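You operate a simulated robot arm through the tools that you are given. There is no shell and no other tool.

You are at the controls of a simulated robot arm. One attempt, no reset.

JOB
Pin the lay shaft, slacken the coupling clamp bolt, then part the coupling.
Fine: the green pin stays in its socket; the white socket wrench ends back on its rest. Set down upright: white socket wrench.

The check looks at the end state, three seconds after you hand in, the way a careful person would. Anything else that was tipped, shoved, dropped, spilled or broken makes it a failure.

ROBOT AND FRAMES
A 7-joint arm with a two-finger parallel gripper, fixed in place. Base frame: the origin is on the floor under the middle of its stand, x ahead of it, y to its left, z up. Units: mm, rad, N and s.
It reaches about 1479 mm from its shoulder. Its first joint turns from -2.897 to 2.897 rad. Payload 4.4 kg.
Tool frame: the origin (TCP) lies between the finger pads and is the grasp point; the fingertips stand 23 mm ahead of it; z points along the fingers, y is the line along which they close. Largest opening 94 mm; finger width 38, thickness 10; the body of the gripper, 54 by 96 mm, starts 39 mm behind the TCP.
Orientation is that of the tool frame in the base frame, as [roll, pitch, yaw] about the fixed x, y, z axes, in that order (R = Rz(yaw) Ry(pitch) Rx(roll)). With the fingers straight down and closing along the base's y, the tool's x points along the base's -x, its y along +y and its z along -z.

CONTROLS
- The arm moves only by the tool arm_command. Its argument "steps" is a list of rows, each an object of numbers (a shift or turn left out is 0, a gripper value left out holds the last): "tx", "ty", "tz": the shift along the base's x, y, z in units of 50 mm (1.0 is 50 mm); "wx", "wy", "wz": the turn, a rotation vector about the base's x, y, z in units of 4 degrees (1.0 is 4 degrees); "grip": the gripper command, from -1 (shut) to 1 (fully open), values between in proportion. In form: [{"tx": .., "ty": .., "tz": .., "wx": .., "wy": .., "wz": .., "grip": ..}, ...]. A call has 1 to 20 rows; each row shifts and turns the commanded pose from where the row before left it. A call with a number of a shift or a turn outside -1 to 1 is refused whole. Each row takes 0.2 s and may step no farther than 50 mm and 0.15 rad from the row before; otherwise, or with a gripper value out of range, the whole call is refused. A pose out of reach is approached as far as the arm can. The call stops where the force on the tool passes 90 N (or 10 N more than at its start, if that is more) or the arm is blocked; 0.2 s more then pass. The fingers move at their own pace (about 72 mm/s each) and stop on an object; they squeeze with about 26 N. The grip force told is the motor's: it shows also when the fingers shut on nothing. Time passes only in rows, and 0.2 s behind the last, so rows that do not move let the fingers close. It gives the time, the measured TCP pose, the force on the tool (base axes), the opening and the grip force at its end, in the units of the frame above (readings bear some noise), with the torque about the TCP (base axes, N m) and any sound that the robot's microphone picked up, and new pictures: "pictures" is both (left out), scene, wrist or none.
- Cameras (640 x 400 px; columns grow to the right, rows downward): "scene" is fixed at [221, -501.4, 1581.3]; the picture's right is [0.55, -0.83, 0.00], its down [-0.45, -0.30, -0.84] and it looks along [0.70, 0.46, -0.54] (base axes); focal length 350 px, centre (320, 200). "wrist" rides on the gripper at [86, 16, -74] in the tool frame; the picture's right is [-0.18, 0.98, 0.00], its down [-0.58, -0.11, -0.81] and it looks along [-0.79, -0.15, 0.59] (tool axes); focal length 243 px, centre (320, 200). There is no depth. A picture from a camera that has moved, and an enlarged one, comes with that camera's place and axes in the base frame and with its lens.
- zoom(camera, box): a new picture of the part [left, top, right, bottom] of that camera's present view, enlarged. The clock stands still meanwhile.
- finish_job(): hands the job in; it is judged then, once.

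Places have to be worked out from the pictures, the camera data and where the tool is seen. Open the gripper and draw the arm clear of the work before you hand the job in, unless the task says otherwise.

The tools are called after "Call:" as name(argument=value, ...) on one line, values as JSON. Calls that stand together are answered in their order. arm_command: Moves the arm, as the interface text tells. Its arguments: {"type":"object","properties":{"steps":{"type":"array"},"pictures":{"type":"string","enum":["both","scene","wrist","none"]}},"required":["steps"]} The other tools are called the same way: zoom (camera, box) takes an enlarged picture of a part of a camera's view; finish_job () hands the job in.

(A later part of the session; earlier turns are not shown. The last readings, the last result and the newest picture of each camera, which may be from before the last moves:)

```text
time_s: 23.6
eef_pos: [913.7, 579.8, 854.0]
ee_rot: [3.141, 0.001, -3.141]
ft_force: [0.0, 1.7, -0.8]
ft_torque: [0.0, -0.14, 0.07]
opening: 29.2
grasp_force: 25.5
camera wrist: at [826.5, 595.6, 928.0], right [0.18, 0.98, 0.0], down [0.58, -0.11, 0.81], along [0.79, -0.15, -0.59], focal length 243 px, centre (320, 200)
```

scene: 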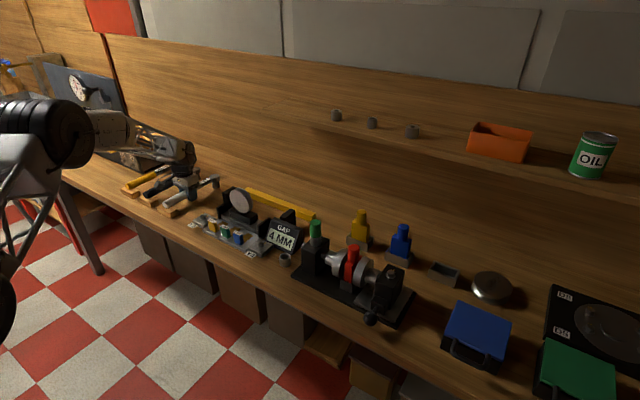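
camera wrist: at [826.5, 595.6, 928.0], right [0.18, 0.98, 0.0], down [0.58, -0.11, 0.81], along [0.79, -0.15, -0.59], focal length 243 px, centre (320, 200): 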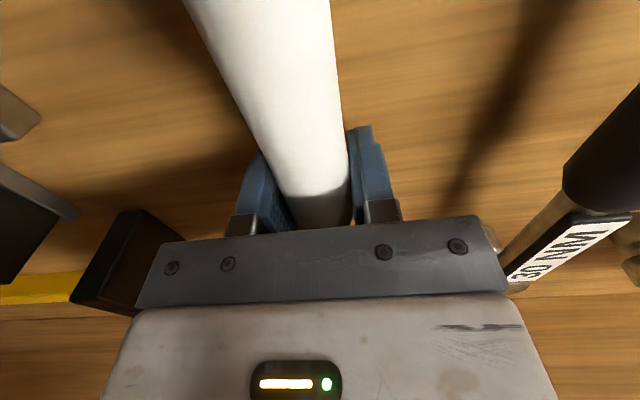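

The handle is held at 29 mm. I'll lift a little and check whether the wrench stays level.

Call:
arm_command(steps=[{"tz": 0.2, "grip": -1}, {"tz": 0.3}, {"tz": 0.5}, {}, {}], pictures="wrist")

Call:
zoom(camera="scene", box=[140, 150, 240, 230])

```text
time_s: 24.8
eef_pos: [913.7, 579.3, 904.2]
ee_rot: [3.141, 0.001, -3.141]
ft_force: [0.3, -0.7, -3.4]
ft_torque: [0.03, 0.07, 0.03]
opening: 29.2
grasp_force: 26.0
camera wrist: at [826.4, 595.4, 977.8], right [0.18, 0.98, 0.0], down [0.58, -0.11, 0.81], along [0.79, -0.15, -0.59], focal length 243 px, centre (320, 200)
```

wrist: 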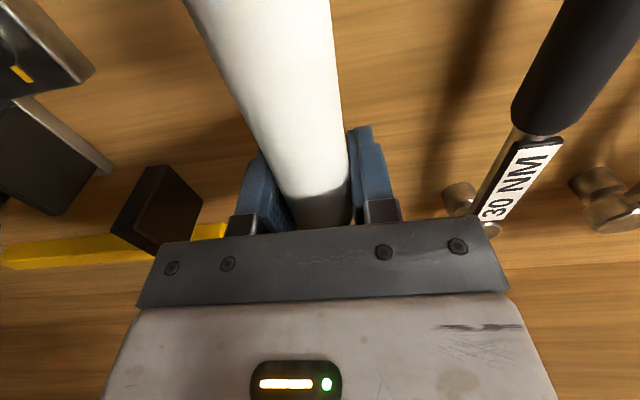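

```text
5.00 times, centred on (190, 190) of scene
camera zoom: at [221.0, -501.4, 1581.3], right [0.55, -0.83, 0.0], down [-0.45, -0.3, -0.84], along [0.7, 0.46, -0.54], focal length 1749 px, centre (970, 250)
```

zoom: 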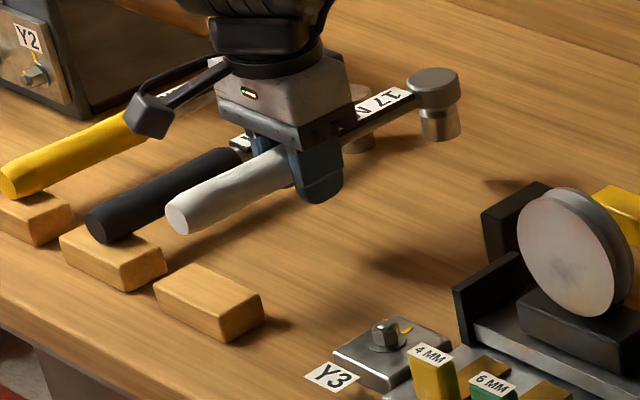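

The wrench weighs about 3.4 N and stays level with hardly any torque. Before carrying it over, I'll study the bolt head's hex orientation from the scene camera.

Call:
zoom(camera="scene", box=[368, 250, 408, 290])

Call:
zoom(camera="scene", box=[340, 230, 430, 330])

Call:
zoom(camera="scene", box=[215, 155, 240, 185])

```text
10.00 times, centred on (388, 270) of scene
camera zoom: at [221.0, -501.4, 1581.3], right [0.55, -0.83, 0.0], down [-0.45, -0.3, -0.84], along [0.7, 0.46, -0.54], focal length 3498 px, centre (-360, -500)
```

zoom: 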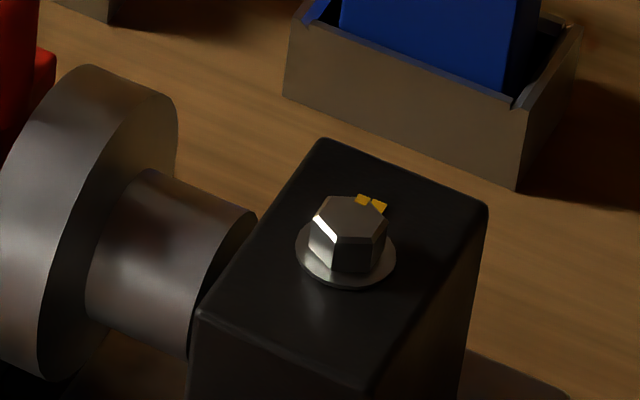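

```text
4.00 times, centred on (385, 280) of scene
camera zoom: at [221.0, -501.4, 1581.3], right [0.55, -0.83, 0.0], down [-0.45, -0.3, -0.84], along [0.7, 0.46, -0.54], focal length 1399 px, centre (60, -120)
```

zoom: 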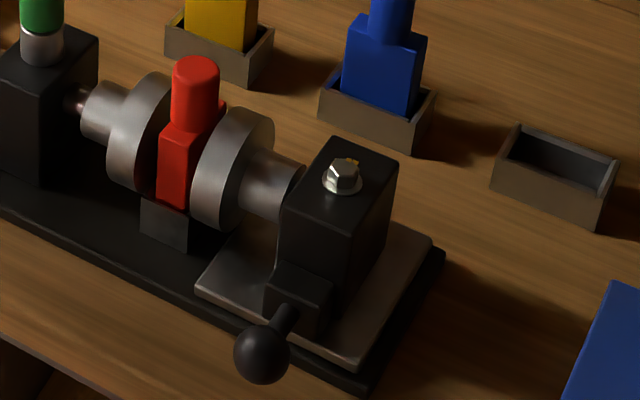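

```text
13.33 times, centred on (228, 170) of scene
camera zoom: at [221.0, -501.4, 1581.3], right [0.55, -0.83, 0.0], down [-0.45, -0.3, -0.84], along [0.7, 0.46, -0.54], focal length 4664 px, centre (1553, 600)
```

zoom: 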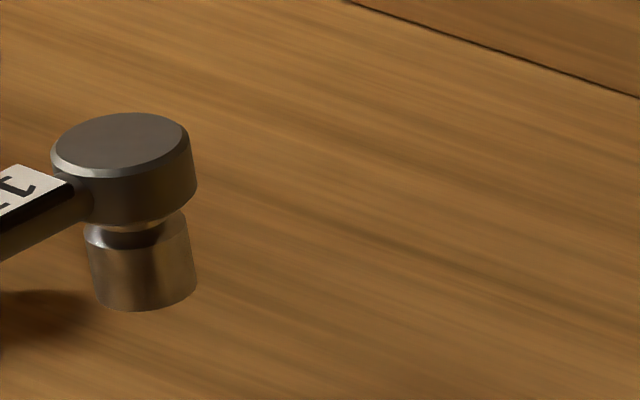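

I'll enlarge the bolt head more to read its hex vertices.

Call:
zoom(camera="scene", box=[382, 265, 402, 281])

Call:
zoom(camera="scene", box=[386, 268, 396, 276])

```text
16.00 times, centred on (392, 273) of scene
camera zoom: at [221.0, -501.4, 1581.3], right [0.55, -0.83, 0.0], down [-0.45, -0.3, -0.84], along [0.7, 0.46, -0.54], focal length 5596 px, centre (-832, -968)
```

zoom: 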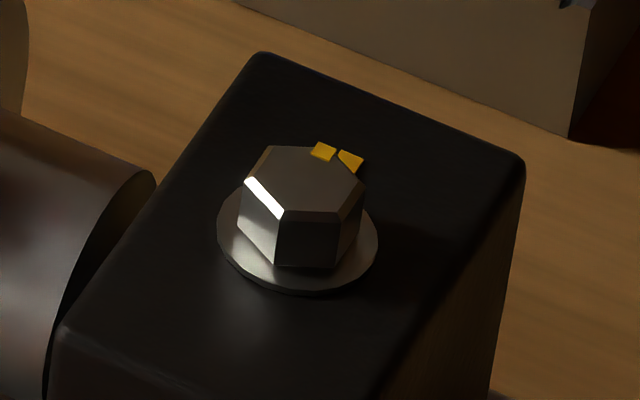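

```text
16.00 times, centred on (391, 272) of scene
camera zoom: at [221.0, -501.4, 1581.3], right [0.55, -0.83, 0.0], down [-0.45, -0.3, -0.84], along [0.7, 0.46, -0.54], focal length 5596 px, centre (-816, -952)
```

zoom: 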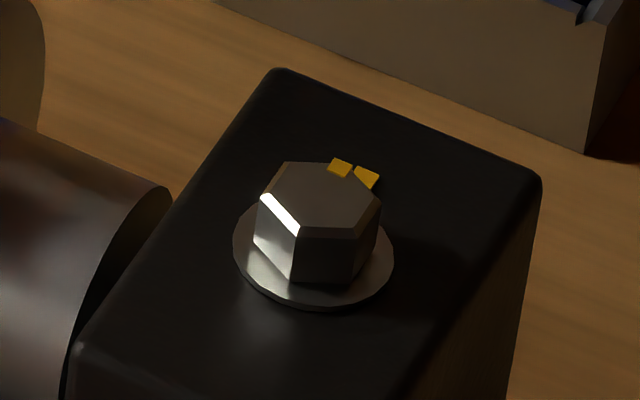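

The bolt is a 17 mm hex with vertices along about 0°/60° base angles (yellow witness marks aligned toward +x). I'll lift the wrench high and carry it toward the rig, yawing it gradually counter-clockwise so the gripper won't block the scene camera's view of the bolt.

Call:
arm_command(steps=[{"tz": 0.6, "grip": -1}, {"tz": 0.9}, {"tz": 0.9}, {"tz": 0.9}, {"tz": 0.3, "ty": -0.4}, {"tx": -0.1, "ty": -0.8, "wz": 0.5}, {"tx": -0.1, "ty": -0.95, "wz": 1}, {"tx": -0.1, "ty": -0.95, "wz": 1}, {"tx": -0.1, "ty": -0.95, "wz": 1}, {"tx": -0.1, "ty": -0.95, "wz": 1}, {"tx": -0.1, "ty": -0.95, "wz": 1}, {"tx": -0.1, "ty": -0.95, "wz": 1}, {"tx": -0.1, "ty": -0.8, "wz": 0.5}, {"ty": -0.4}, {}])

```text
time_s: 28.0
eef_pos: [874.6, 174.0, 1083.7]
ee_rot: [3.141, 0.001, -2.653]
ft_force: [0.3, 0.2, -4.4]
ft_torque: [-0.02, 0.07, 0.0]
opening: 29.1
grasp_force: 26.1
camera wrist: at [789.6, 147.6, 1157.2], right [-0.3, 0.95, 0.0], down [0.56, 0.18, 0.81], along [0.77, 0.24, -0.59], focal length 243 px, centre (320, 200)
```

scene: 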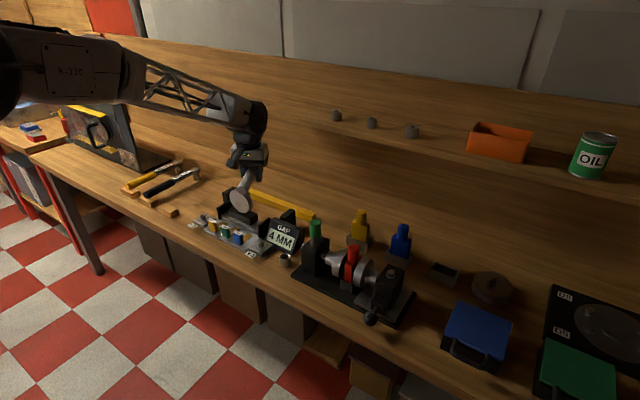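
wrist: 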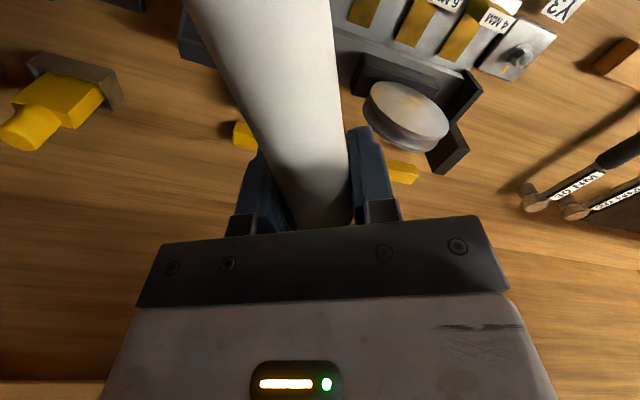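

The wrench is steady at 28° yaw. I'll continue to a pre-position beside the bolt with a yaw of 60°, still high.

Call:
arm_command(steps=[{"tx": -0.05, "ty": -0.5, "wz": 0.5}, {"tx": -0.1, "ty": -0.9, "wz": 1}, {"tx": -0.1, "ty": -0.95, "wz": 1}, {"tx": -0.1, "ty": -0.95, "wz": 1}, {"tx": -0.1, "ty": -0.95, "wz": 1}, {"tx": -0.11, "ty": -0.95, "wz": 1}, {"tx": -0.11, "ty": -0.95, "wz": 1}, {"tx": -0.11, "ty": -0.95, "wz": 1}, {"tx": -0.11, "ty": -0.95, "wz": 0.5}, {"tx": -0.11, "ty": -0.95}, {"tx": -0.11, "ty": -0.95}, {"tx": -0.11, "ty": -0.9}, {"tx": -0.11, "ty": -0.6}, {"tx": -0.1, "ty": -0.33}, {}, {}])

```text
time_s: 31.4
eef_pos: [804.0, -415.7, 1084.1]
ee_rot: [-3.14, 0.001, -2.096]
ft_force: [0.4, 0.5, -4.1]
ft_torque: [-0.1, 0.06, 0.0]
opening: 29.1
grasp_force: 26.1
camera wrist: at [746.0, -482.9, 1157.9], right [-0.76, 0.65, 0.0], down [0.39, 0.45, 0.81], along [0.52, 0.61, -0.59], focal length 243 px, centre (320, 200)
```

scene: 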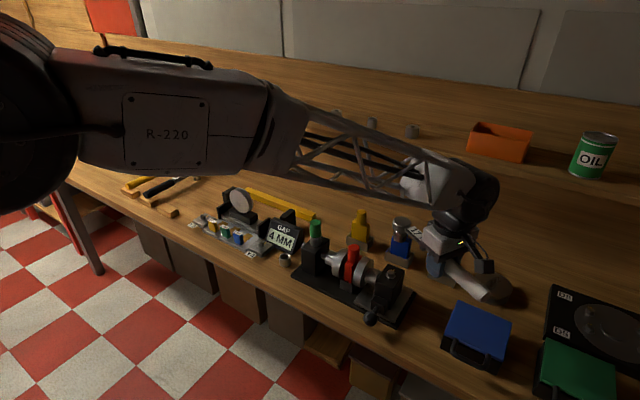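
wrist: 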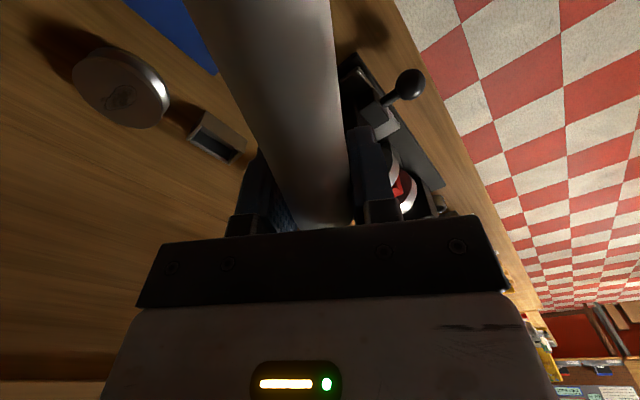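

The wrench head is clearly visible near the bolt now. Before committing, I'll test in free air that the wrist can turn another 60° counter-clockwise from here.

Call:
arm_command(steps=[{"wz": 0.5}, {"wz": 1}, {"wz": 1}, {"wz": 1}, {"wz": 1}, {"wz": 1}, {"wz": 1}, {"wz": 1}, {"wz": 1}, {"wz": 1}, {"wz": 1}, {"wz": 1}, {"wz": 1}, {"wz": 1}, {"wz": 1}, {"wz": 0.5}, {}], pictures="scene")

```text
time_s: 35.0
eef_pos: [803.5, -413.5, 1082.2]
ee_rot: [-3.14, 0.0, -1.048]
ft_force: [0.0, 0.9, -3.4]
ft_torque: [-0.09, -0.06, 0.01]
opening: 29.1
grasp_force: 26.0
```

scene: 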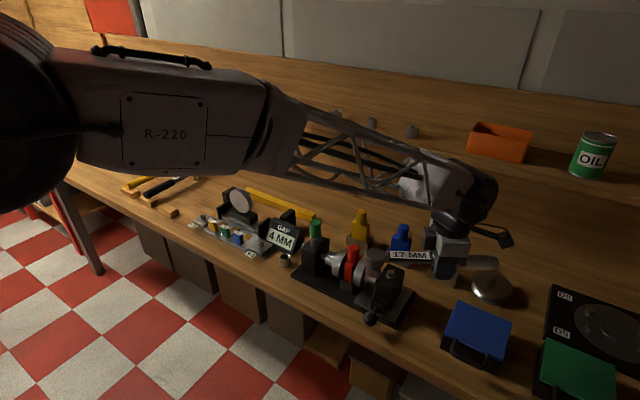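

A yaw of 120° is reachable with no trouble. I'll turn back to 60° for the start of the stroke.

Call:
arm_command(steps=[{"wz": -0.5}, {"wz": -1}, {"wz": -1}, {"wz": -1}, {"wz": -1}, {"wz": -1}, {"wz": -1}, {"wz": -1}, {"wz": -1}, {"wz": -1}, {"wz": -1}, {"wz": -1}, {"wz": -1}, {"wz": -1}, {"wz": -1}, {"wz": -0.5}, {}], pictures="scene")

Call:
zoom(camera="scene", box=[360, 200, 460, 300])

```text
time_s: 38.6
eef_pos: [802.1, -413.6, 1085.1]
ee_rot: [-3.141, 0.0, -2.095]
ft_force: [0.1, 0.1, -3.0]
ft_torque: [-0.05, 0.06, 0.0]
opening: 29.5
grasp_force: 26.3
```

scene: 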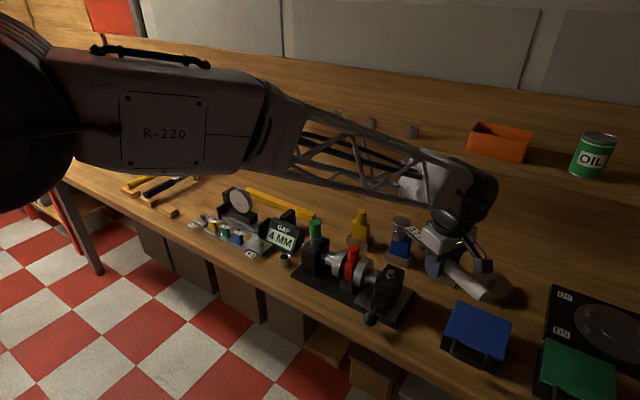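

```text
4.00 times, centred on (410, 250) of scene
camera zoom: at [221.0, -501.4, 1581.3], right [0.55, -0.83, 0.0], down [-0.45, -0.3, -0.84], along [0.7, 0.46, -0.54], focal length 1399 px, centre (-40, 0)
```

zoom: 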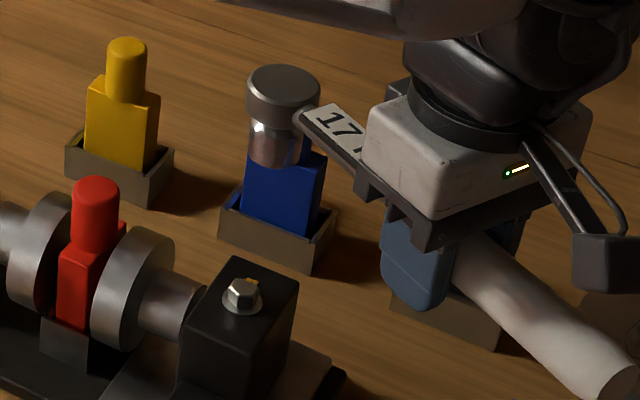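

The head is near (880, -294), close to over the bolt. I'll lower to TCP z ≈ 1000, leaving the socket about 25–30 mm above the bolt, to compare them in one zoomed view.

Call:
arm_command(steps=[{"tz": -0.6}, {"tz": -0.6}, {"tz": -0.5}, {}, {}], pictures="none")

Call:
zoom(camera="scene", box=[374, 238, 419, 283])

Call:
zoom(camera="scene", box=[360, 200, 460, 300])

```text
time_s: 39.8
eef_pos: [801.4, -413.3, 998.3]
ee_rot: [3.139, 0.001, -2.095]
ft_force: [-0.2, 0.1, -3.5]
ft_torque: [-0.07, 0.04, -0.02]
opening: 29.1
grasp_force: 26.0
```

```text
8.89 times, centred on (396, 260) of scene
camera zoom: at [221.0, -501.4, 1581.3], right [0.55, -0.83, 0.0], down [-0.45, -0.3, -0.84], along [0.7, 0.46, -0.54], focal length 3109 px, centre (-360, -338)
```

zoom: 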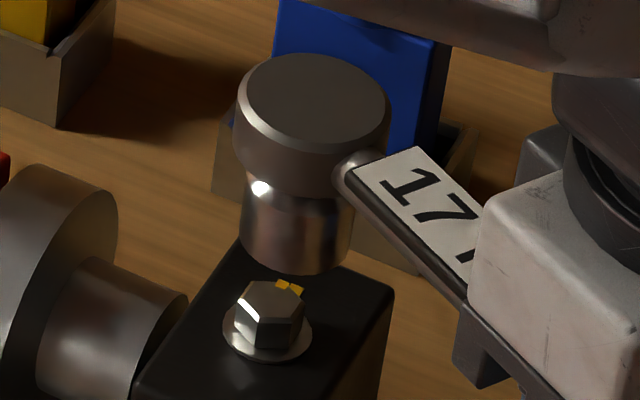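

```text
4.00 times, centred on (410, 250) of scene
camera zoom: at [221.0, -501.4, 1581.3], right [0.55, -0.83, 0.0], down [-0.45, -0.3, -0.84], along [0.7, 0.46, -0.54], focal length 1399 px, centre (-40, 0)
```

zoom: 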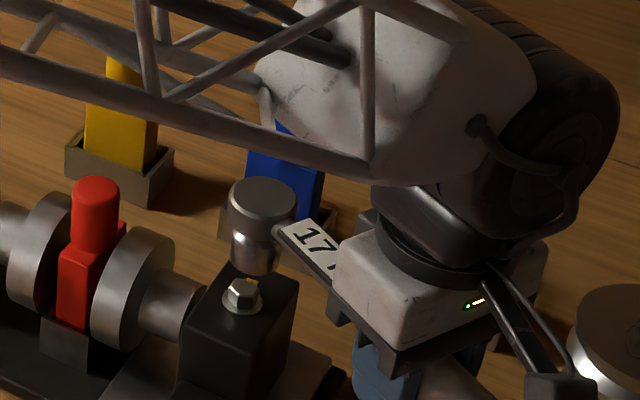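

The socket is visible just above the bolt. I'll zoom on the wrench's handle and gripper too, to pin down how the wrench sits in the grip.

Call:
zoom(camera="scene", box=[380, 230, 500, 330])

Call:
zoom(camera="scene", box=[381, 246, 406, 276])

Call:
zoom(camera="wrist", box=[200, 0, 520, 250])

```text
4.00 times, centred on (440, 280) of scene
camera zoom: at [221.0, -501.4, 1581.3], right [0.55, -0.83, 0.0], down [-0.45, -0.3, -0.84], along [0.7, 0.46, -0.54], focal length 1399 px, centre (-160, -120)
```

zoom: 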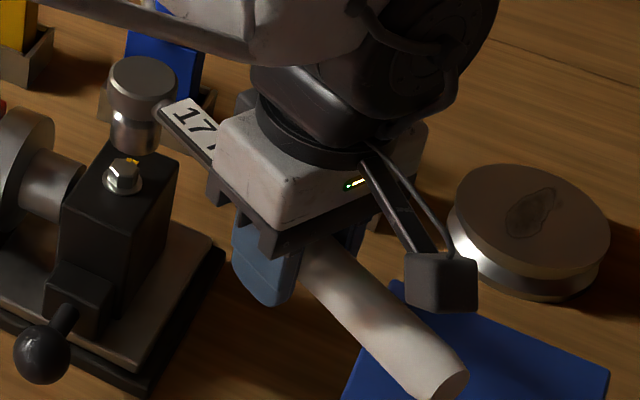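

```text
13.33 times, centred on (394, 261) of scene
camera zoom: at [221.0, -501.4, 1581.3], right [0.55, -0.83, 0.0], down [-0.45, -0.3, -0.84], along [0.7, 0.46, -0.54], focal length 4664 px, centre (-660, -613)
```

zoom: 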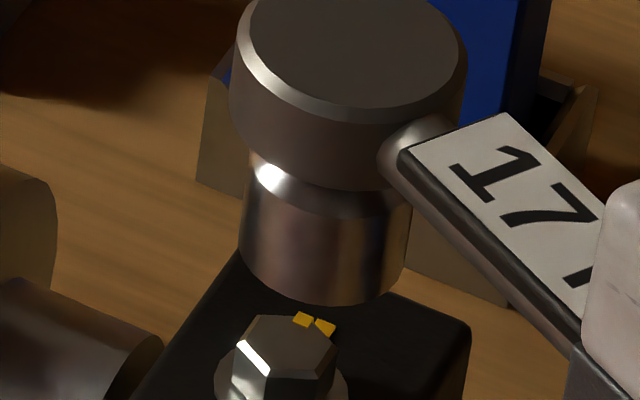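

```text
1.60 times, centred on (360, 125) of wrist
camera zoom: at [743.8, -479.4, 1073.1], right [-0.76, 0.65, 0.0], down [0.39, 0.45, 0.81], along [0.52, 0.61, -0.59], focal length 388 px, centre (256, 320)
```

zoom: 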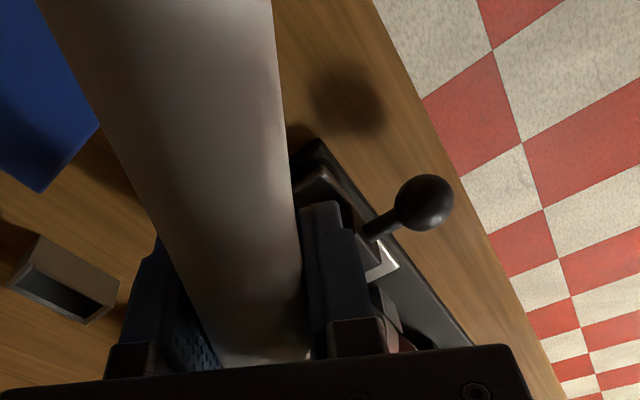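

Both bolt and socket lie at nearly the same place in the scene view, so a relative measurement works. The socket is about 6 mm too far along the camera's right and, for a height of ~22 mm, about 5–6 mm too deep. I'll shift (-8, +2) mm and lower 10 mm, then re-measure.

Call:
arm_command(steps=[{"tx": -0.162, "ty": 0.042}, {"tz": -0.1}, {"tz": -0.1}, {}, {}], pictures="none")

Call:
zoom(camera="scene", box=[381, 250, 406, 280])

```text
time_s: 41.0
eef_pos: [793.8, -411.1, 988.1]
ee_rot: [-3.141, -0.001, -2.094]
ft_force: [-0.6, -0.1, -4.1]
ft_torque: [-0.1, 0.05, 0.02]
opening: 29.2
grasp_force: 26.1
```

```text
13.33 times, centred on (394, 265) of scene
camera zoom: at [221.0, -501.4, 1581.3], right [0.55, -0.83, 0.0], down [-0.45, -0.3, -0.84], along [0.7, 0.46, -0.54], focal length 4664 px, centre (-660, -667)
```

zoom: 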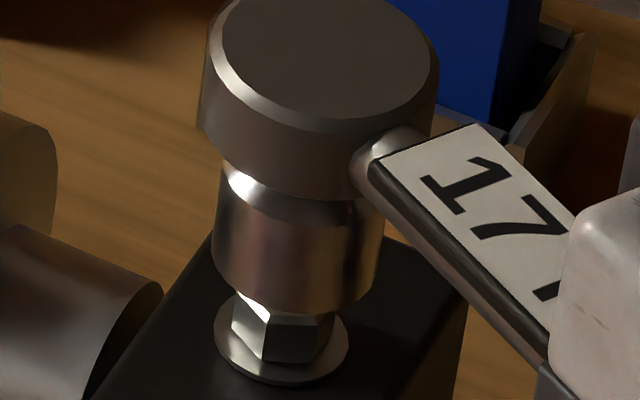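

The socket now hangs nearly over the bolt: estimated residual p ≈ 0.7 mm, with q close to zero if the height gap is ~11 mm. I'll lower slowly in small steps and watch for contact.

Call:
arm_command(steps=[{"tz": -0.06}, {"tz": -0.04}, {}, {}], pictures="none")

Call:
zoom(camera="scene", box=[381, 250, 406, 280])

```text
time_s: 42.0
eef_pos: [794.3, -411.8, 984.0]
ee_rot: [3.141, 0.0, -2.093]
ft_force: [0.0, -0.6, -4.3]
ft_torque: [-0.07, 0.08, 0.02]
opening: 29.1
grasp_force: 25.7
```

```text
13.33 times, centred on (394, 265) of scene
camera zoom: at [221.0, -501.4, 1581.3], right [0.55, -0.83, 0.0], down [-0.45, -0.3, -0.84], along [0.7, 0.46, -0.54], focal length 4664 px, centre (-660, -667)
```

zoom: 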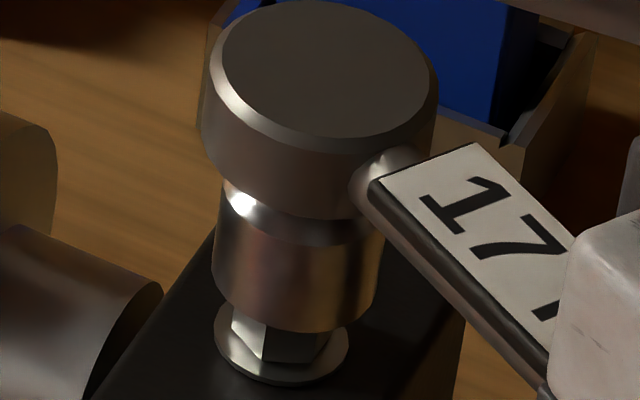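

The front rim sits about 6 mm above the contact level if centred. I'll trim about 1 mm sideways and lower another 4 mm.

Call:
arm_command(steps=[{"tx": -0.011, "ty": 0.017}, {"tz": -0.04}, {"tz": -0.04}, {}, {}], pictures="none")

Call:
zoom(camera="scene", box=[381, 250, 406, 280])

```text
time_s: 43.2
eef_pos: [794.0, -411.1, 981.1]
ee_rot: [-3.141, 0.0, -2.095]
ft_force: [1.3, 0.5, -4.5]
ft_torque: [-0.1, 0.03, 0.0]
opening: 29.5
grasp_force: 25.5
```

```text
13.33 times, centred on (394, 265) of scene
camera zoom: at [221.0, -501.4, 1581.3], right [0.55, -0.83, 0.0], down [-0.45, -0.3, -0.84], along [0.7, 0.46, -0.54], focal length 4664 px, centre (-660, -667)
```

zoom: 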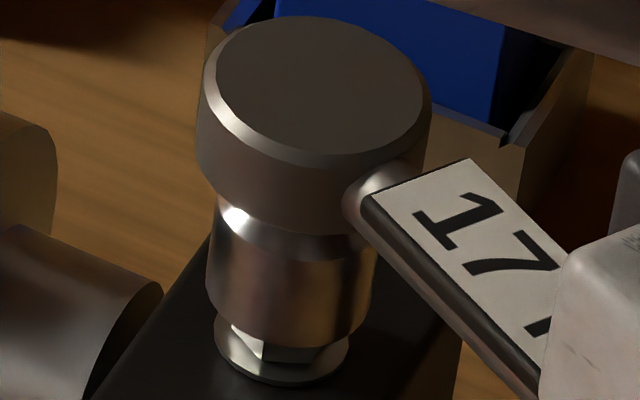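

It is centred within a fraction of a millimetre in the view, with no contact yet. I'll keep lowering in 1–1.5 mm steps.

Call:
arm_command(steps=[{"tz": -0.03}, {"tz": -0.02}, {"tz": -0.02}, {}, {}], pictures="none")

Call:
zoom(camera="scene", box=[381, 250, 406, 280])

```text
time_s: 44.4
eef_pos: [794.3, -411.4, 976.8]
ee_rot: [3.141, -0.001, -2.096]
ft_force: [0.5, -0.7, -3.3]
ft_torque: [-0.09, 0.04, 0.04]
opening: 29.0
grasp_force: 25.7
```

```text
13.33 times, centred on (394, 265) of scene
camera zoom: at [221.0, -501.4, 1581.3], right [0.55, -0.83, 0.0], down [-0.45, -0.3, -0.84], along [0.7, 0.46, -0.54], focal length 4664 px, centre (-660, -667)
```

zoom: 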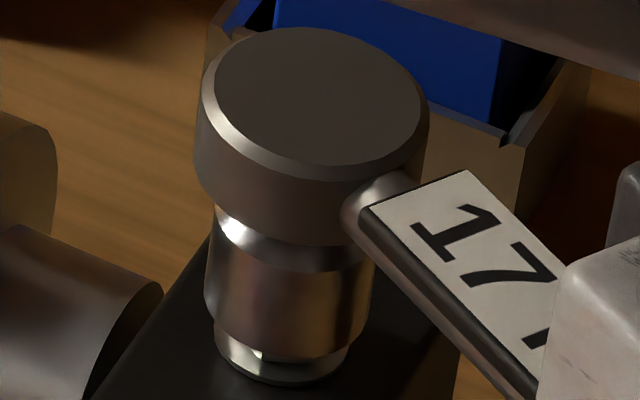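

Still no contact force and the rim is about at the bolt-top level. I'll continue down gently.

Call:
arm_command(steps=[{"tz": -0.02}, {"tz": -0.02}, {"tz": -0.02}, {}, {}], pictures="none")

Call:
zoom(camera="scene", box=[381, 250, 406, 280])

```text
time_s: 45.6
eef_pos: [793.6, -410.6, 973.1]
ee_rot: [-3.14, 0.001, -2.094]
ft_force: [6.5, 2.3, 2.1]
ft_torque: [0.7, -0.66, -0.78]
opening: 29.4
grasp_force: 26.4
```

```text
13.33 times, centred on (394, 265) of scene
camera zoom: at [221.0, -501.4, 1581.3], right [0.55, -0.83, 0.0], down [-0.45, -0.3, -0.84], along [0.7, 0.46, -0.54], focal length 4664 px, centre (-660, -667)
```

zoom: 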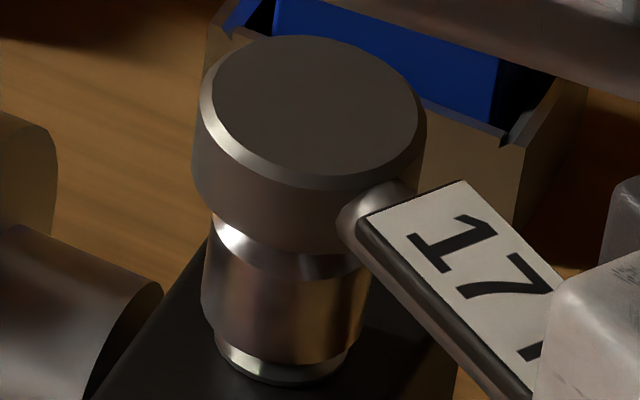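

Contact: the bolt pushes the socket mainly +x, with a little +y and up. That means the socket sits 2–3 mm too close to the camera, on the -x side. I'll back up 2 mm, shift (+2.1, +1.2) mm and lower again.

Call:
arm_command(steps=[{"tz": 0.05}, {"tx": 0.042, "ty": 0.024}, {"tz": -0.03}, {"tz": -0.02}, {"tz": -0.02}, {}, {}], pictures="none")

Call:
zoom(camera="scene", box=[381, 250, 406, 280])

```text
time_s: 47.2
eef_pos: [794.9, -409.4, 972.7]
ee_rot: [3.14, 0.0, -2.096]
ft_force: [0.2, 0.2, -3.7]
ft_torque: [-0.1, 0.04, 0.0]
opening: 29.4
grasp_force: 26.2
```

```text
13.33 times, centred on (394, 265) of scene
camera zoom: at [221.0, -501.4, 1581.3], right [0.55, -0.83, 0.0], down [-0.45, -0.3, -0.84], along [0.7, 0.46, -0.54], focal length 4664 px, centre (-660, -667)
```

zoom: 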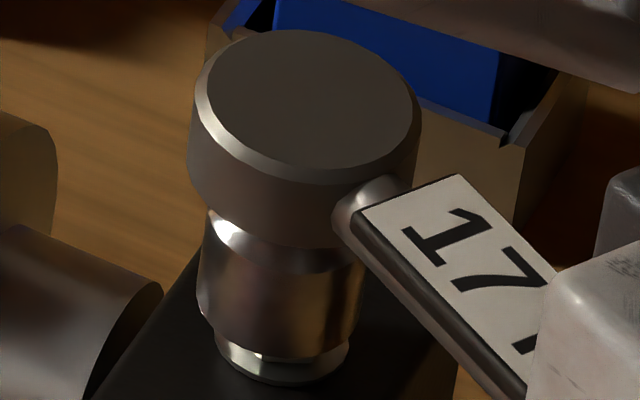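

No contact force at this position now. I'll trim +0.6 mm along the camera's right and lower 2 mm more.

Call:
arm_command(steps=[{"tx": 0.007, "ty": -0.01}, {"tz": -0.02}, {"tz": -0.02}, {}, {}], pictures="none")

Call:
zoom(camera="scene", box=[381, 250, 406, 280])

```text
time_s: 48.4
eef_pos: [797.3, -409.5, 969.7]
ee_rot: [-3.141, 0.001, -2.096]
ft_force: [-0.5, 0.0, -4.2]
ft_torque: [-0.11, 0.06, 0.0]
opening: 29.2
grasp_force: 26.0
```

```text
13.33 times, centred on (394, 265) of scene
camera zoom: at [221.0, -501.4, 1581.3], right [0.55, -0.83, 0.0], down [-0.45, -0.3, -0.84], along [0.7, 0.46, -0.54], focal length 4664 px, centre (-660, -667)
```

zoom: 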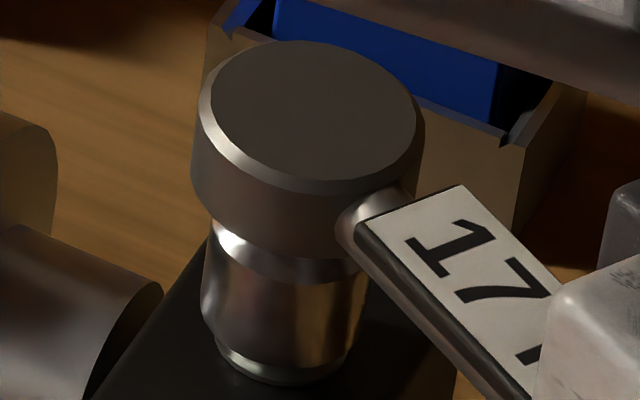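

Still free, and the socket now surrounds the bolt top. I'll continue down in small steps toward the washer.

Call:
arm_command(steps=[{"tz": -0.02}, {"tz": -0.02}, {"tz": -0.02}, {}, {}], pictures="none")

Call:
zoom(camera="scene", box=[381, 250, 406, 280])

```text
time_s: 49.6
eef_pos: [796.8, -409.7, 966.0]
ee_rot: [-3.142, 0.001, -2.095]
ft_force: [7.7, 4.6, 1.1]
ft_torque: [0.7, -0.62, -0.6]
opening: 29.4
grasp_force: 25.8
```

```text
13.33 times, centred on (394, 265) of scene
camera zoom: at [221.0, -501.4, 1581.3], right [0.55, -0.83, 0.0], down [-0.45, -0.3, -0.84], along [0.7, 0.46, -0.54], focal length 4664 px, centre (-660, -667)
```

zoom: 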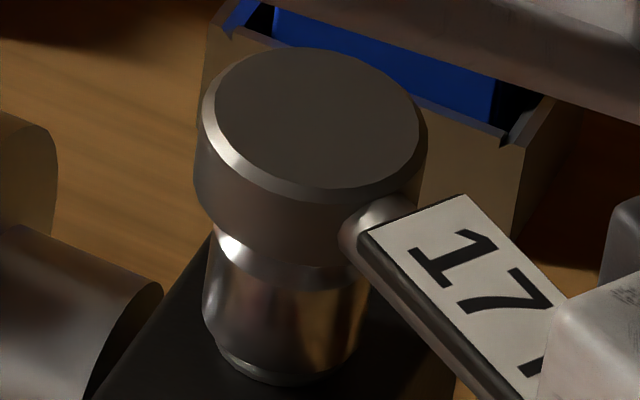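

Contact again, pushing mostly along (+x, +y), as if the lead-in chamfer is guiding the socket. I'll relieve it by shifting about (+1.2, +0.7) mm and see the force.

Call:
arm_command(steps=[{"tx": 0.024, "ty": 0.014}, {}, {}], pictures="none")

```text
time_s: 50.4
eef_pos: [797.3, -409.9, 965.8]
ee_rot: [-3.141, 0.0, -2.094]
ft_force: [0.0, -0.2, -4.2]
ft_torque: [-0.06, 0.04, -0.02]
opening: 28.8
grasp_force: 26.0
```

The force vanished. I'll lower further in 1 mm rows.

Call:
arm_command(steps=[{"tz": -0.02}, {"tz": -0.02}, {}, {}], pictures="none")

Call:
zoom(camera="scene", box=[381, 250, 406, 280])

```text
time_s: 51.4
eef_pos: [796.0, -410.8, 965.2]
ee_rot: [-3.142, -0.002, -2.094]
ft_force: [3.7, 1.3, -1.0]
ft_torque: [0.35, -0.33, -0.29]
opening: 29.1
grasp_force: 26.2
```

```text
13.33 times, centred on (394, 265) of scene
camera zoom: at [221.0, -501.4, 1581.3], right [0.55, -0.83, 0.0], down [-0.45, -0.3, -0.84], along [0.7, 0.46, -0.54], focal length 4664 px, centre (-660, -667)
```

zoom: 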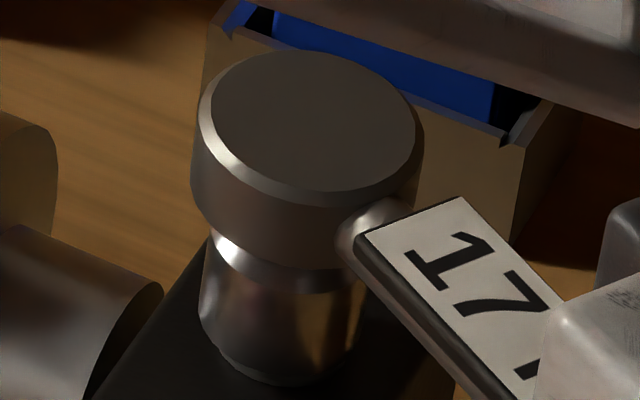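

Light contact again in the same direction, at the head. I'll shift a further (+1.0, +0.5) mm and lower 1.5 mm.

Call:
arm_command(steps=[{"tx": 0.02, "ty": 0.01}, {}, {"tz": -0.015}, {"tz": -0.015}, {}, {}], pictures="none")

Call:
zoom(camera="scene", box=[381, 250, 406, 280])

```text
time_s: 52.8
eef_pos: [798.4, -409.9, 963.3]
ee_rot: [-3.141, 0.0, -2.095]
ft_force: [3.1, -1.1, -2.7]
ft_torque: [-0.04, -0.09, -0.51]
opening: 29.3
grasp_force: 25.8
```

```text
13.33 times, centred on (394, 265) of scene
camera zoom: at [221.0, -501.4, 1581.3], right [0.55, -0.83, 0.0], down [-0.45, -0.3, -0.84], along [0.7, 0.46, -0.54], focal length 4664 px, centre (-660, -667)
```

zoom: 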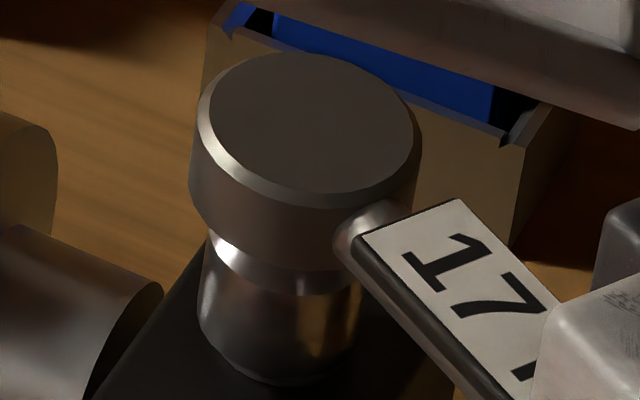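

The view and force agree that a small shift of about (+0.7, -0.1) mm is needed. I'll apply it and lower 2 mm more.

Call:
arm_command(steps=[{"tx": 0.014, "ty": -0.003}, {}, {"tz": -0.02}, {"tz": -0.02}, {}, {}], pictures="none")

Call:
zoom(camera="scene", box=[381, 250, 406, 280])

```text
time_s: 54.2
eef_pos: [799.0, -409.5, 961.4]
ee_rot: [3.141, 0.0, -2.095]
ft_force: [0.1, 0.3, -3.9]
ft_torque: [-0.1, 0.03, 0.01]
opening: 29.2
grasp_force: 26.0
```

```text
13.33 times, centred on (394, 265) of scene
camera zoom: at [221.0, -501.4, 1581.3], right [0.55, -0.83, 0.0], down [-0.45, -0.3, -0.84], along [0.7, 0.46, -0.54], focal length 4664 px, centre (-660, -667)
```

zoom: 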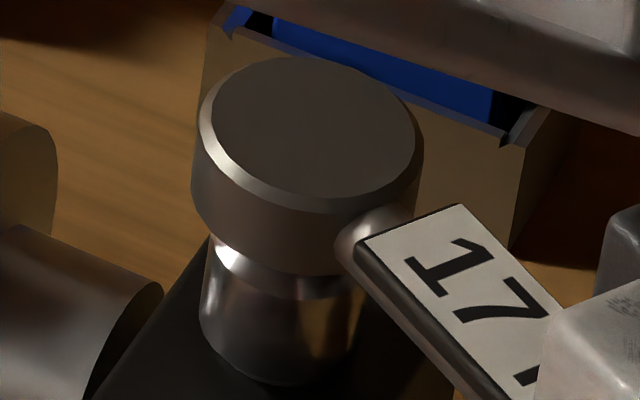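

Free again and nearly at washer level. I'll lower another 2–3 mm and check for a vertical stop.

Call:
arm_command(steps=[{"tz": -0.02}, {"tz": -0.02}, {"tz": -0.01}, {}, {}], pictures="none")

Call:
zoom(camera="scene", box=[381, 250, 406, 280])

```text
time_s: 55.4
eef_pos: [798.5, -409.9, 959.3]
ee_rot: [3.141, 0.001, -2.096]
ft_force: [1.0, 0.3, -3.6]
ft_torque: [-0.1, 0.07, 0.01]
opening: 29.0
grasp_force: 26.0
```

```text
13.33 times, centred on (394, 265) of scene
camera zoom: at [221.0, -501.4, 1581.3], right [0.55, -0.83, 0.0], down [-0.45, -0.3, -0.84], along [0.7, 0.46, -0.54], focal length 4664 px, centre (-660, -667)
```

zoom: 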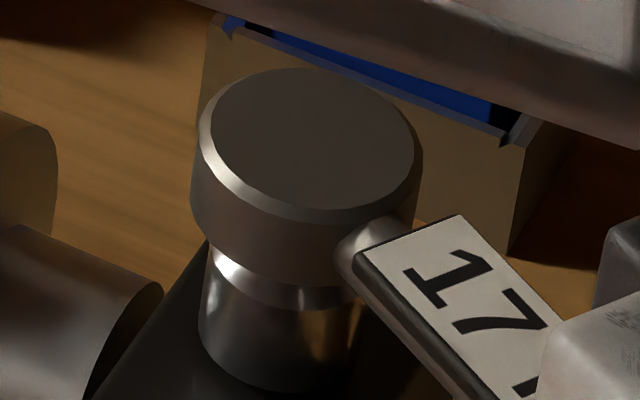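

No contact still; I'll lower in 1 mm rows until a vertical stop shows.

Call:
arm_command(steps=[{"tz": -0.02}, {"tz": -0.02}, {}, {}], pictures="none")

Call:
zoom(camera="scene", box=[381, 253, 406, 283])

```text
time_s: 56.4
eef_pos: [799.1, -409.6, 956.6]
ee_rot: [3.141, 0.001, -2.092]
ft_force: [-0.7, 0.1, -3.5]
ft_torque: [-0.1, 0.06, -0.01]
opening: 29.2
grasp_force: 25.9
```

```text
13.33 times, centred on (394, 268) of scene
camera zoom: at [221.0, -501.4, 1581.3], right [0.55, -0.83, 0.0], down [-0.45, -0.3, -0.84], along [0.7, 0.46, -0.54], focal length 4664 px, centre (-660, -707)
```

zoom: 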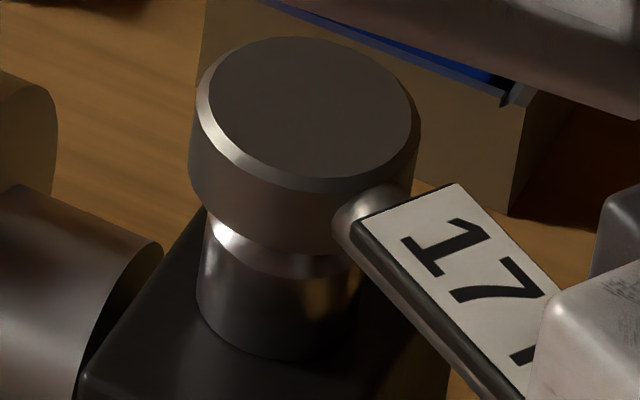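

Call:
arm_command(steps=[{"tz": -0.02}, {"tz": -0.02}, {}, {}], pictures="none")

Call:
zoom(camera="scene", box=[381, 253, 406, 283])

```text
time_s: 57.4
eef_pos: [799.3, -409.8, 955.9]
ee_rot: [3.141, 0.0, -2.094]
ft_force: [-2.1, -3.7, 7.2]
ft_torque: [0.97, -0.54, -0.03]
opening: 29.2
grasp_force: 25.9
```

```text
13.33 times, centred on (394, 268) of scene
camera zoom: at [221.0, -501.4, 1581.3], right [0.55, -0.83, 0.0], down [-0.45, -0.3, -0.84], along [0.7, 0.46, -0.54], focal length 4664 px, centre (-660, -707)
```

zoom: 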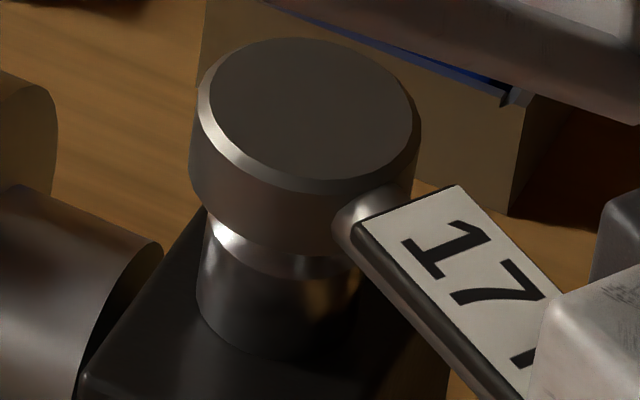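

A vertical stop: about 11 N of lift with the head no longer sinking, so the socket is seated over the hex. Now I'll turn counter-clockwise 4° about the bolt axis (TCP shift of about (8.7, -4.9) mm) and read the reaction.

Call:
arm_command(steps=[{"tx": 0.087, "ty": -0.049, "wz": 0.5}, {"tx": 0.087, "ty": -0.048, "wz": 0.5}, {}, {}], pictures="none")

Call:
zoom(camera="scene", box=[381, 253, 406, 283])

```text
time_s: 58.4
eef_pos: [805.8, -413.7, 954.9]
ee_rot: [-3.141, 0.001, -2.025]
ft_force: [2.2, 0.9, 4.0]
ft_torque: [0.8, -0.46, -0.42]
opening: 29.2
grasp_force: 26.3
```

```text
13.33 times, centred on (394, 268) of scene
camera zoom: at [221.0, -501.4, 1581.3], right [0.55, -0.83, 0.0], down [-0.45, -0.3, -0.84], along [0.7, 0.46, -0.54], focal length 4664 px, centre (-660, -707)
```

zoom: 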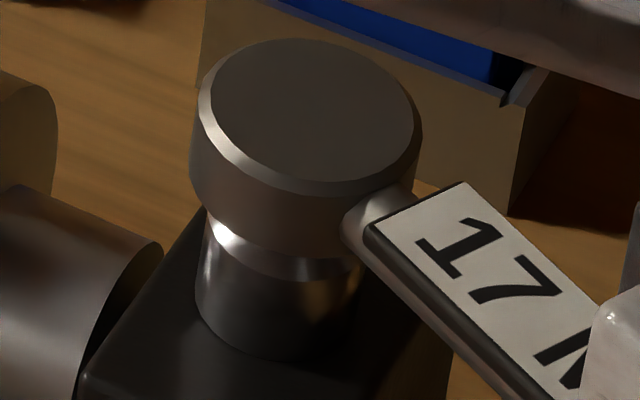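

It turned 4° with almost no force and the head stayed put. I'll turn another 8° and check for torque.

Call:
arm_command(steps=[{"tx": 0.09, "ty": -0.042, "wz": 0.5}, {"tx": 0.09, "ty": -0.042, "wz": 0.5}, {"tx": 0.093, "ty": -0.036, "wz": 0.5}, {"tx": 0.093, "ty": -0.036, "wz": 0.5}, {}, {}], pictures="none")

Call:
zoom(camera="scene", box=[381, 253, 406, 283])

```text
time_s: 59.8
eef_pos: [826.3, -422.1, 953.5]
ee_rot: [3.141, 0.0, -1.883]
ft_force: [0.2, -0.4, -4.1]
ft_torque: [-0.08, 0.04, -0.45]
opening: 29.0
grasp_force: 25.8
```

```text
13.33 times, centred on (394, 268) of scene
camera zoom: at [221.0, -501.4, 1581.3], right [0.55, -0.83, 0.0], down [-0.45, -0.3, -0.84], along [0.7, 0.46, -0.54], focal length 4664 px, centre (-660, -707)
```

zoom: 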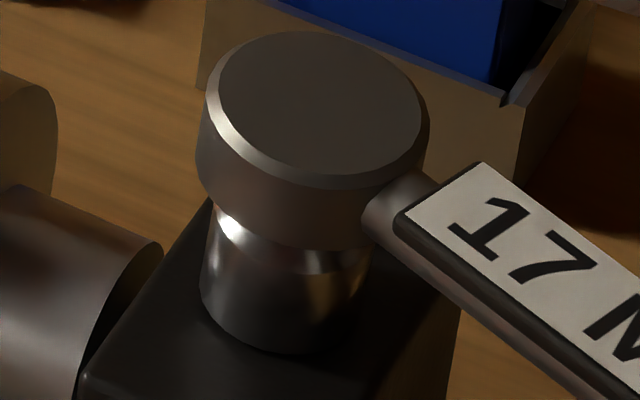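

There is now a pure torque of about -0.45 N·m with no side force, i.e. the bolt is resisting. The head has also shifted slightly in the view, so I'll look more carefully before going on.

Call:
zoom(camera="scene", box=[383, 262, 403, 278])

Call:
zoom(camera="scene", box=[360, 220, 470, 330])

```text
16.00 times, centred on (393, 270) of scene
camera zoom: at [221.0, -501.4, 1581.3], right [0.55, -0.83, 0.0], down [-0.45, -0.3, -0.84], along [0.7, 0.46, -0.54], focal length 5596 px, centre (-848, -920)
```

zoom: 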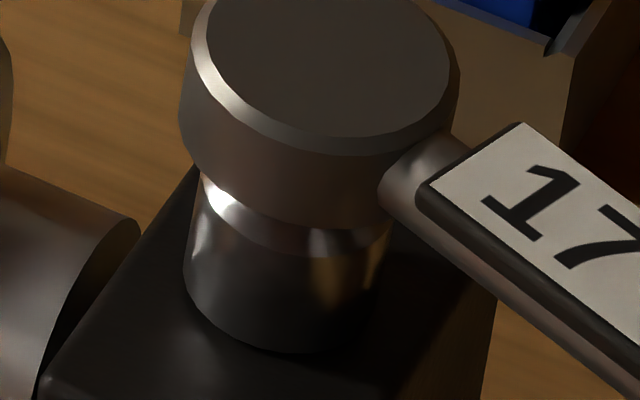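

```text
3.64 times, centred on (415, 275) of scene
camera zoom: at [221.0, -501.4, 1581.3], right [0.55, -0.83, 0.0], down [-0.45, -0.3, -0.84], along [0.7, 0.46, -0.54], focal length 1272 px, centre (-26, -73)
```

zoom: 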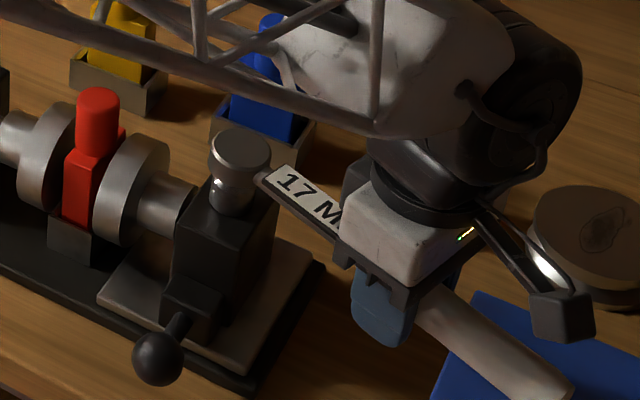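

Measured against the bolt axis, the socket is still within 1 mm of it, so it is on the hex and within play. I'll keep turning with a slightly shorter orbit radius (about 135 mm) and watch the torque.

Call:
arm_command(steps=[{"tx": 0.09, "ty": -0.029, "wz": 0.5}, {"tx": 0.09, "ty": -0.029, "wz": 0.5}, {"tx": 0.091, "ty": -0.023, "wz": 0.5}, {"tx": 0.091, "ty": -0.023, "wz": 0.5}, {}, {}], pictures="none")

Call:
zoom(camera="scene", box=[383, 262, 403, 278])

```text
time_s: 61.2
eef_pos: [845.0, -428.3, 954.9]
ee_rot: [3.14, -0.001, -1.745]
ft_force: [0.9, -1.3, -4.8]
ft_torque: [-0.09, 0.02, -0.04]
opening: 29.2
grasp_force: 26.0
```

```text
16.00 times, centred on (393, 270) of scene
camera zoom: at [221.0, -501.4, 1581.3], right [0.55, -0.83, 0.0], down [-0.45, -0.3, -0.84], along [0.7, 0.46, -0.54], focal length 5596 px, centre (-848, -920)
```

zoom: 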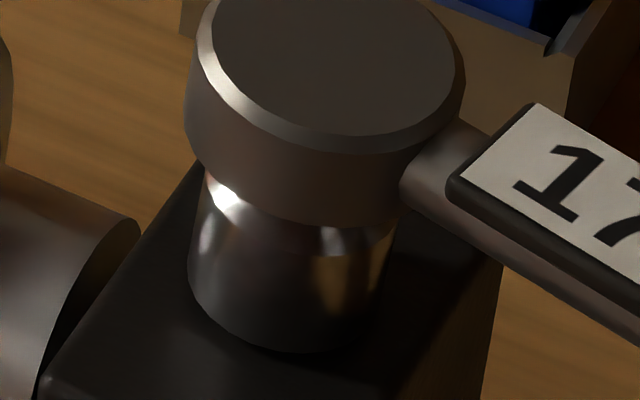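

Yaw is now 80° and torque is almost nil. The socket has drifted about 1.5 mm off the axis, so I'll trim (-1.4, +0.7) mm while turning another 12°.

Call:
arm_command(steps=[{"tx": -0.028, "ty": 0.014}, {"tx": 0.092, "ty": -0.016, "wz": 0.5}, {"tx": 0.092, "ty": -0.016, "wz": 0.5}, {"tx": 0.093, "ty": -0.01, "wz": 0.5}, {"tx": 0.093, "ty": -0.01, "wz": 0.5}, {"tx": 0.094, "ty": -0.003, "wz": 0.5}, {"tx": 0.094, "ty": -0.003, "wz": 0.5}, {}, {}], pictures="none")

Call:
zoom(camera="scene", box=[383, 262, 403, 278])

```text
time_s: 63.2
eef_pos: [872.4, -428.8, 953.8]
ee_rot: [-3.142, -0.001, -1.536]
ft_force: [4.2, 0.9, -5.0]
ft_torque: [-0.28, -0.06, -0.65]
opening: 29.5
grasp_force: 25.8
```

```text
16.00 times, centred on (393, 270) of scene
camera zoom: at [221.0, -501.4, 1581.3], right [0.55, -0.83, 0.0], down [-0.45, -0.3, -0.84], along [0.7, 0.46, -0.54], focal length 5596 px, centre (-848, -920)
```

zoom: 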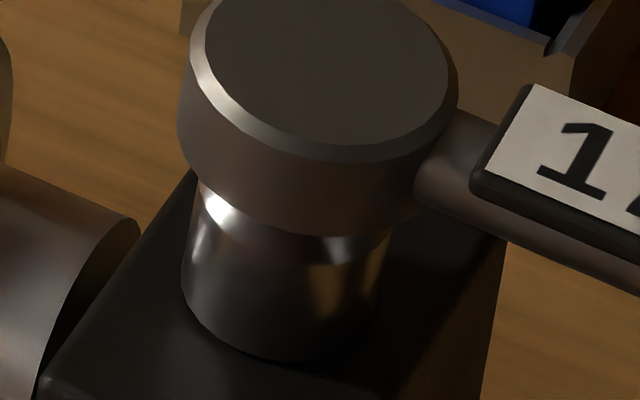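

Yaw is now 92°, with only a light 4 N side force and resisting torque. I'll continue the stroke by 20°, with a small +x trim.

Call:
arm_command(steps=[{"tx": 0.016, "ty": 0.004}, {"tx": 0.094, "ty": 0.003, "wz": 0.5}, {"tx": 0.094, "ty": 0.003, "wz": 0.5}, {"tx": 0.094, "ty": 0.01, "wz": 0.5}, {"tx": 0.094, "ty": 0.01, "wz": 0.5}, {"tx": 0.093, "ty": 0.0165, "wz": 0.5}, {"tx": 0.093, "ty": 0.0165, "wz": 0.5}, {"tx": 0.091, "ty": 0.023, "wz": 0.5}, {"tx": 0.091, "ty": 0.023, "wz": 0.5}, {"tx": 0.09, "ty": 0.029, "wz": 0.5}, {"tx": 0.09, "ty": 0.029, "wz": 0.5}, {}, {}], pictures="scene")

Call:
zoom(camera="scene", box=[383, 262, 403, 278])

```text
time_s: 66.0
eef_pos: [917.7, -420.7, 955.5]
ee_rot: [-3.141, 0.002, -1.186]
ft_force: [6.6, 0.7, -4.5]
ft_torque: [-0.09, -0.16, -0.83]
opening: 29.1
grasp_force: 26.3
```

scene: 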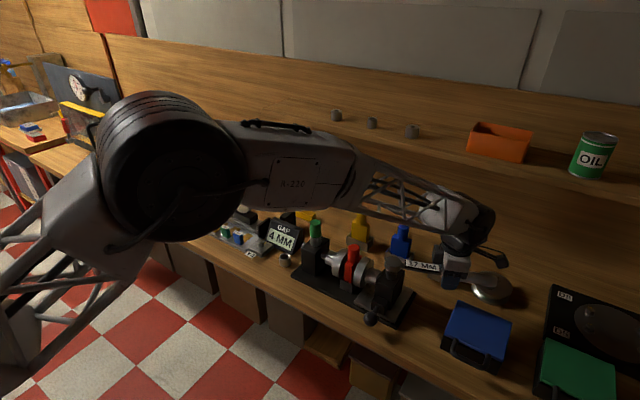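

```text
16.00 times, centred on (393, 270) of scene
camera zoom: at [221.0, -501.4, 1581.3], right [0.55, -0.83, 0.0], down [-0.45, -0.3, -0.84], along [0.7, 0.46, -0.54], focal length 5596 px, centre (-848, -920)
```

zoom: 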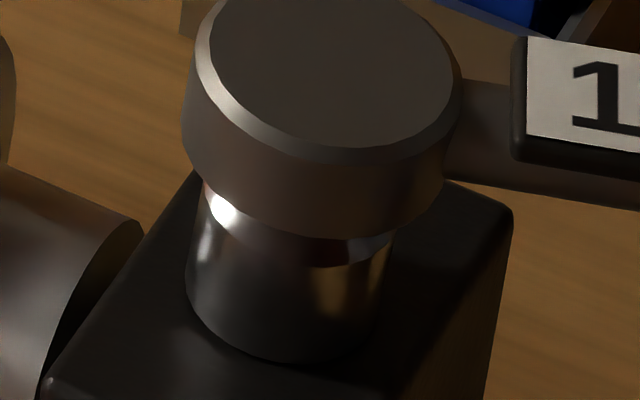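

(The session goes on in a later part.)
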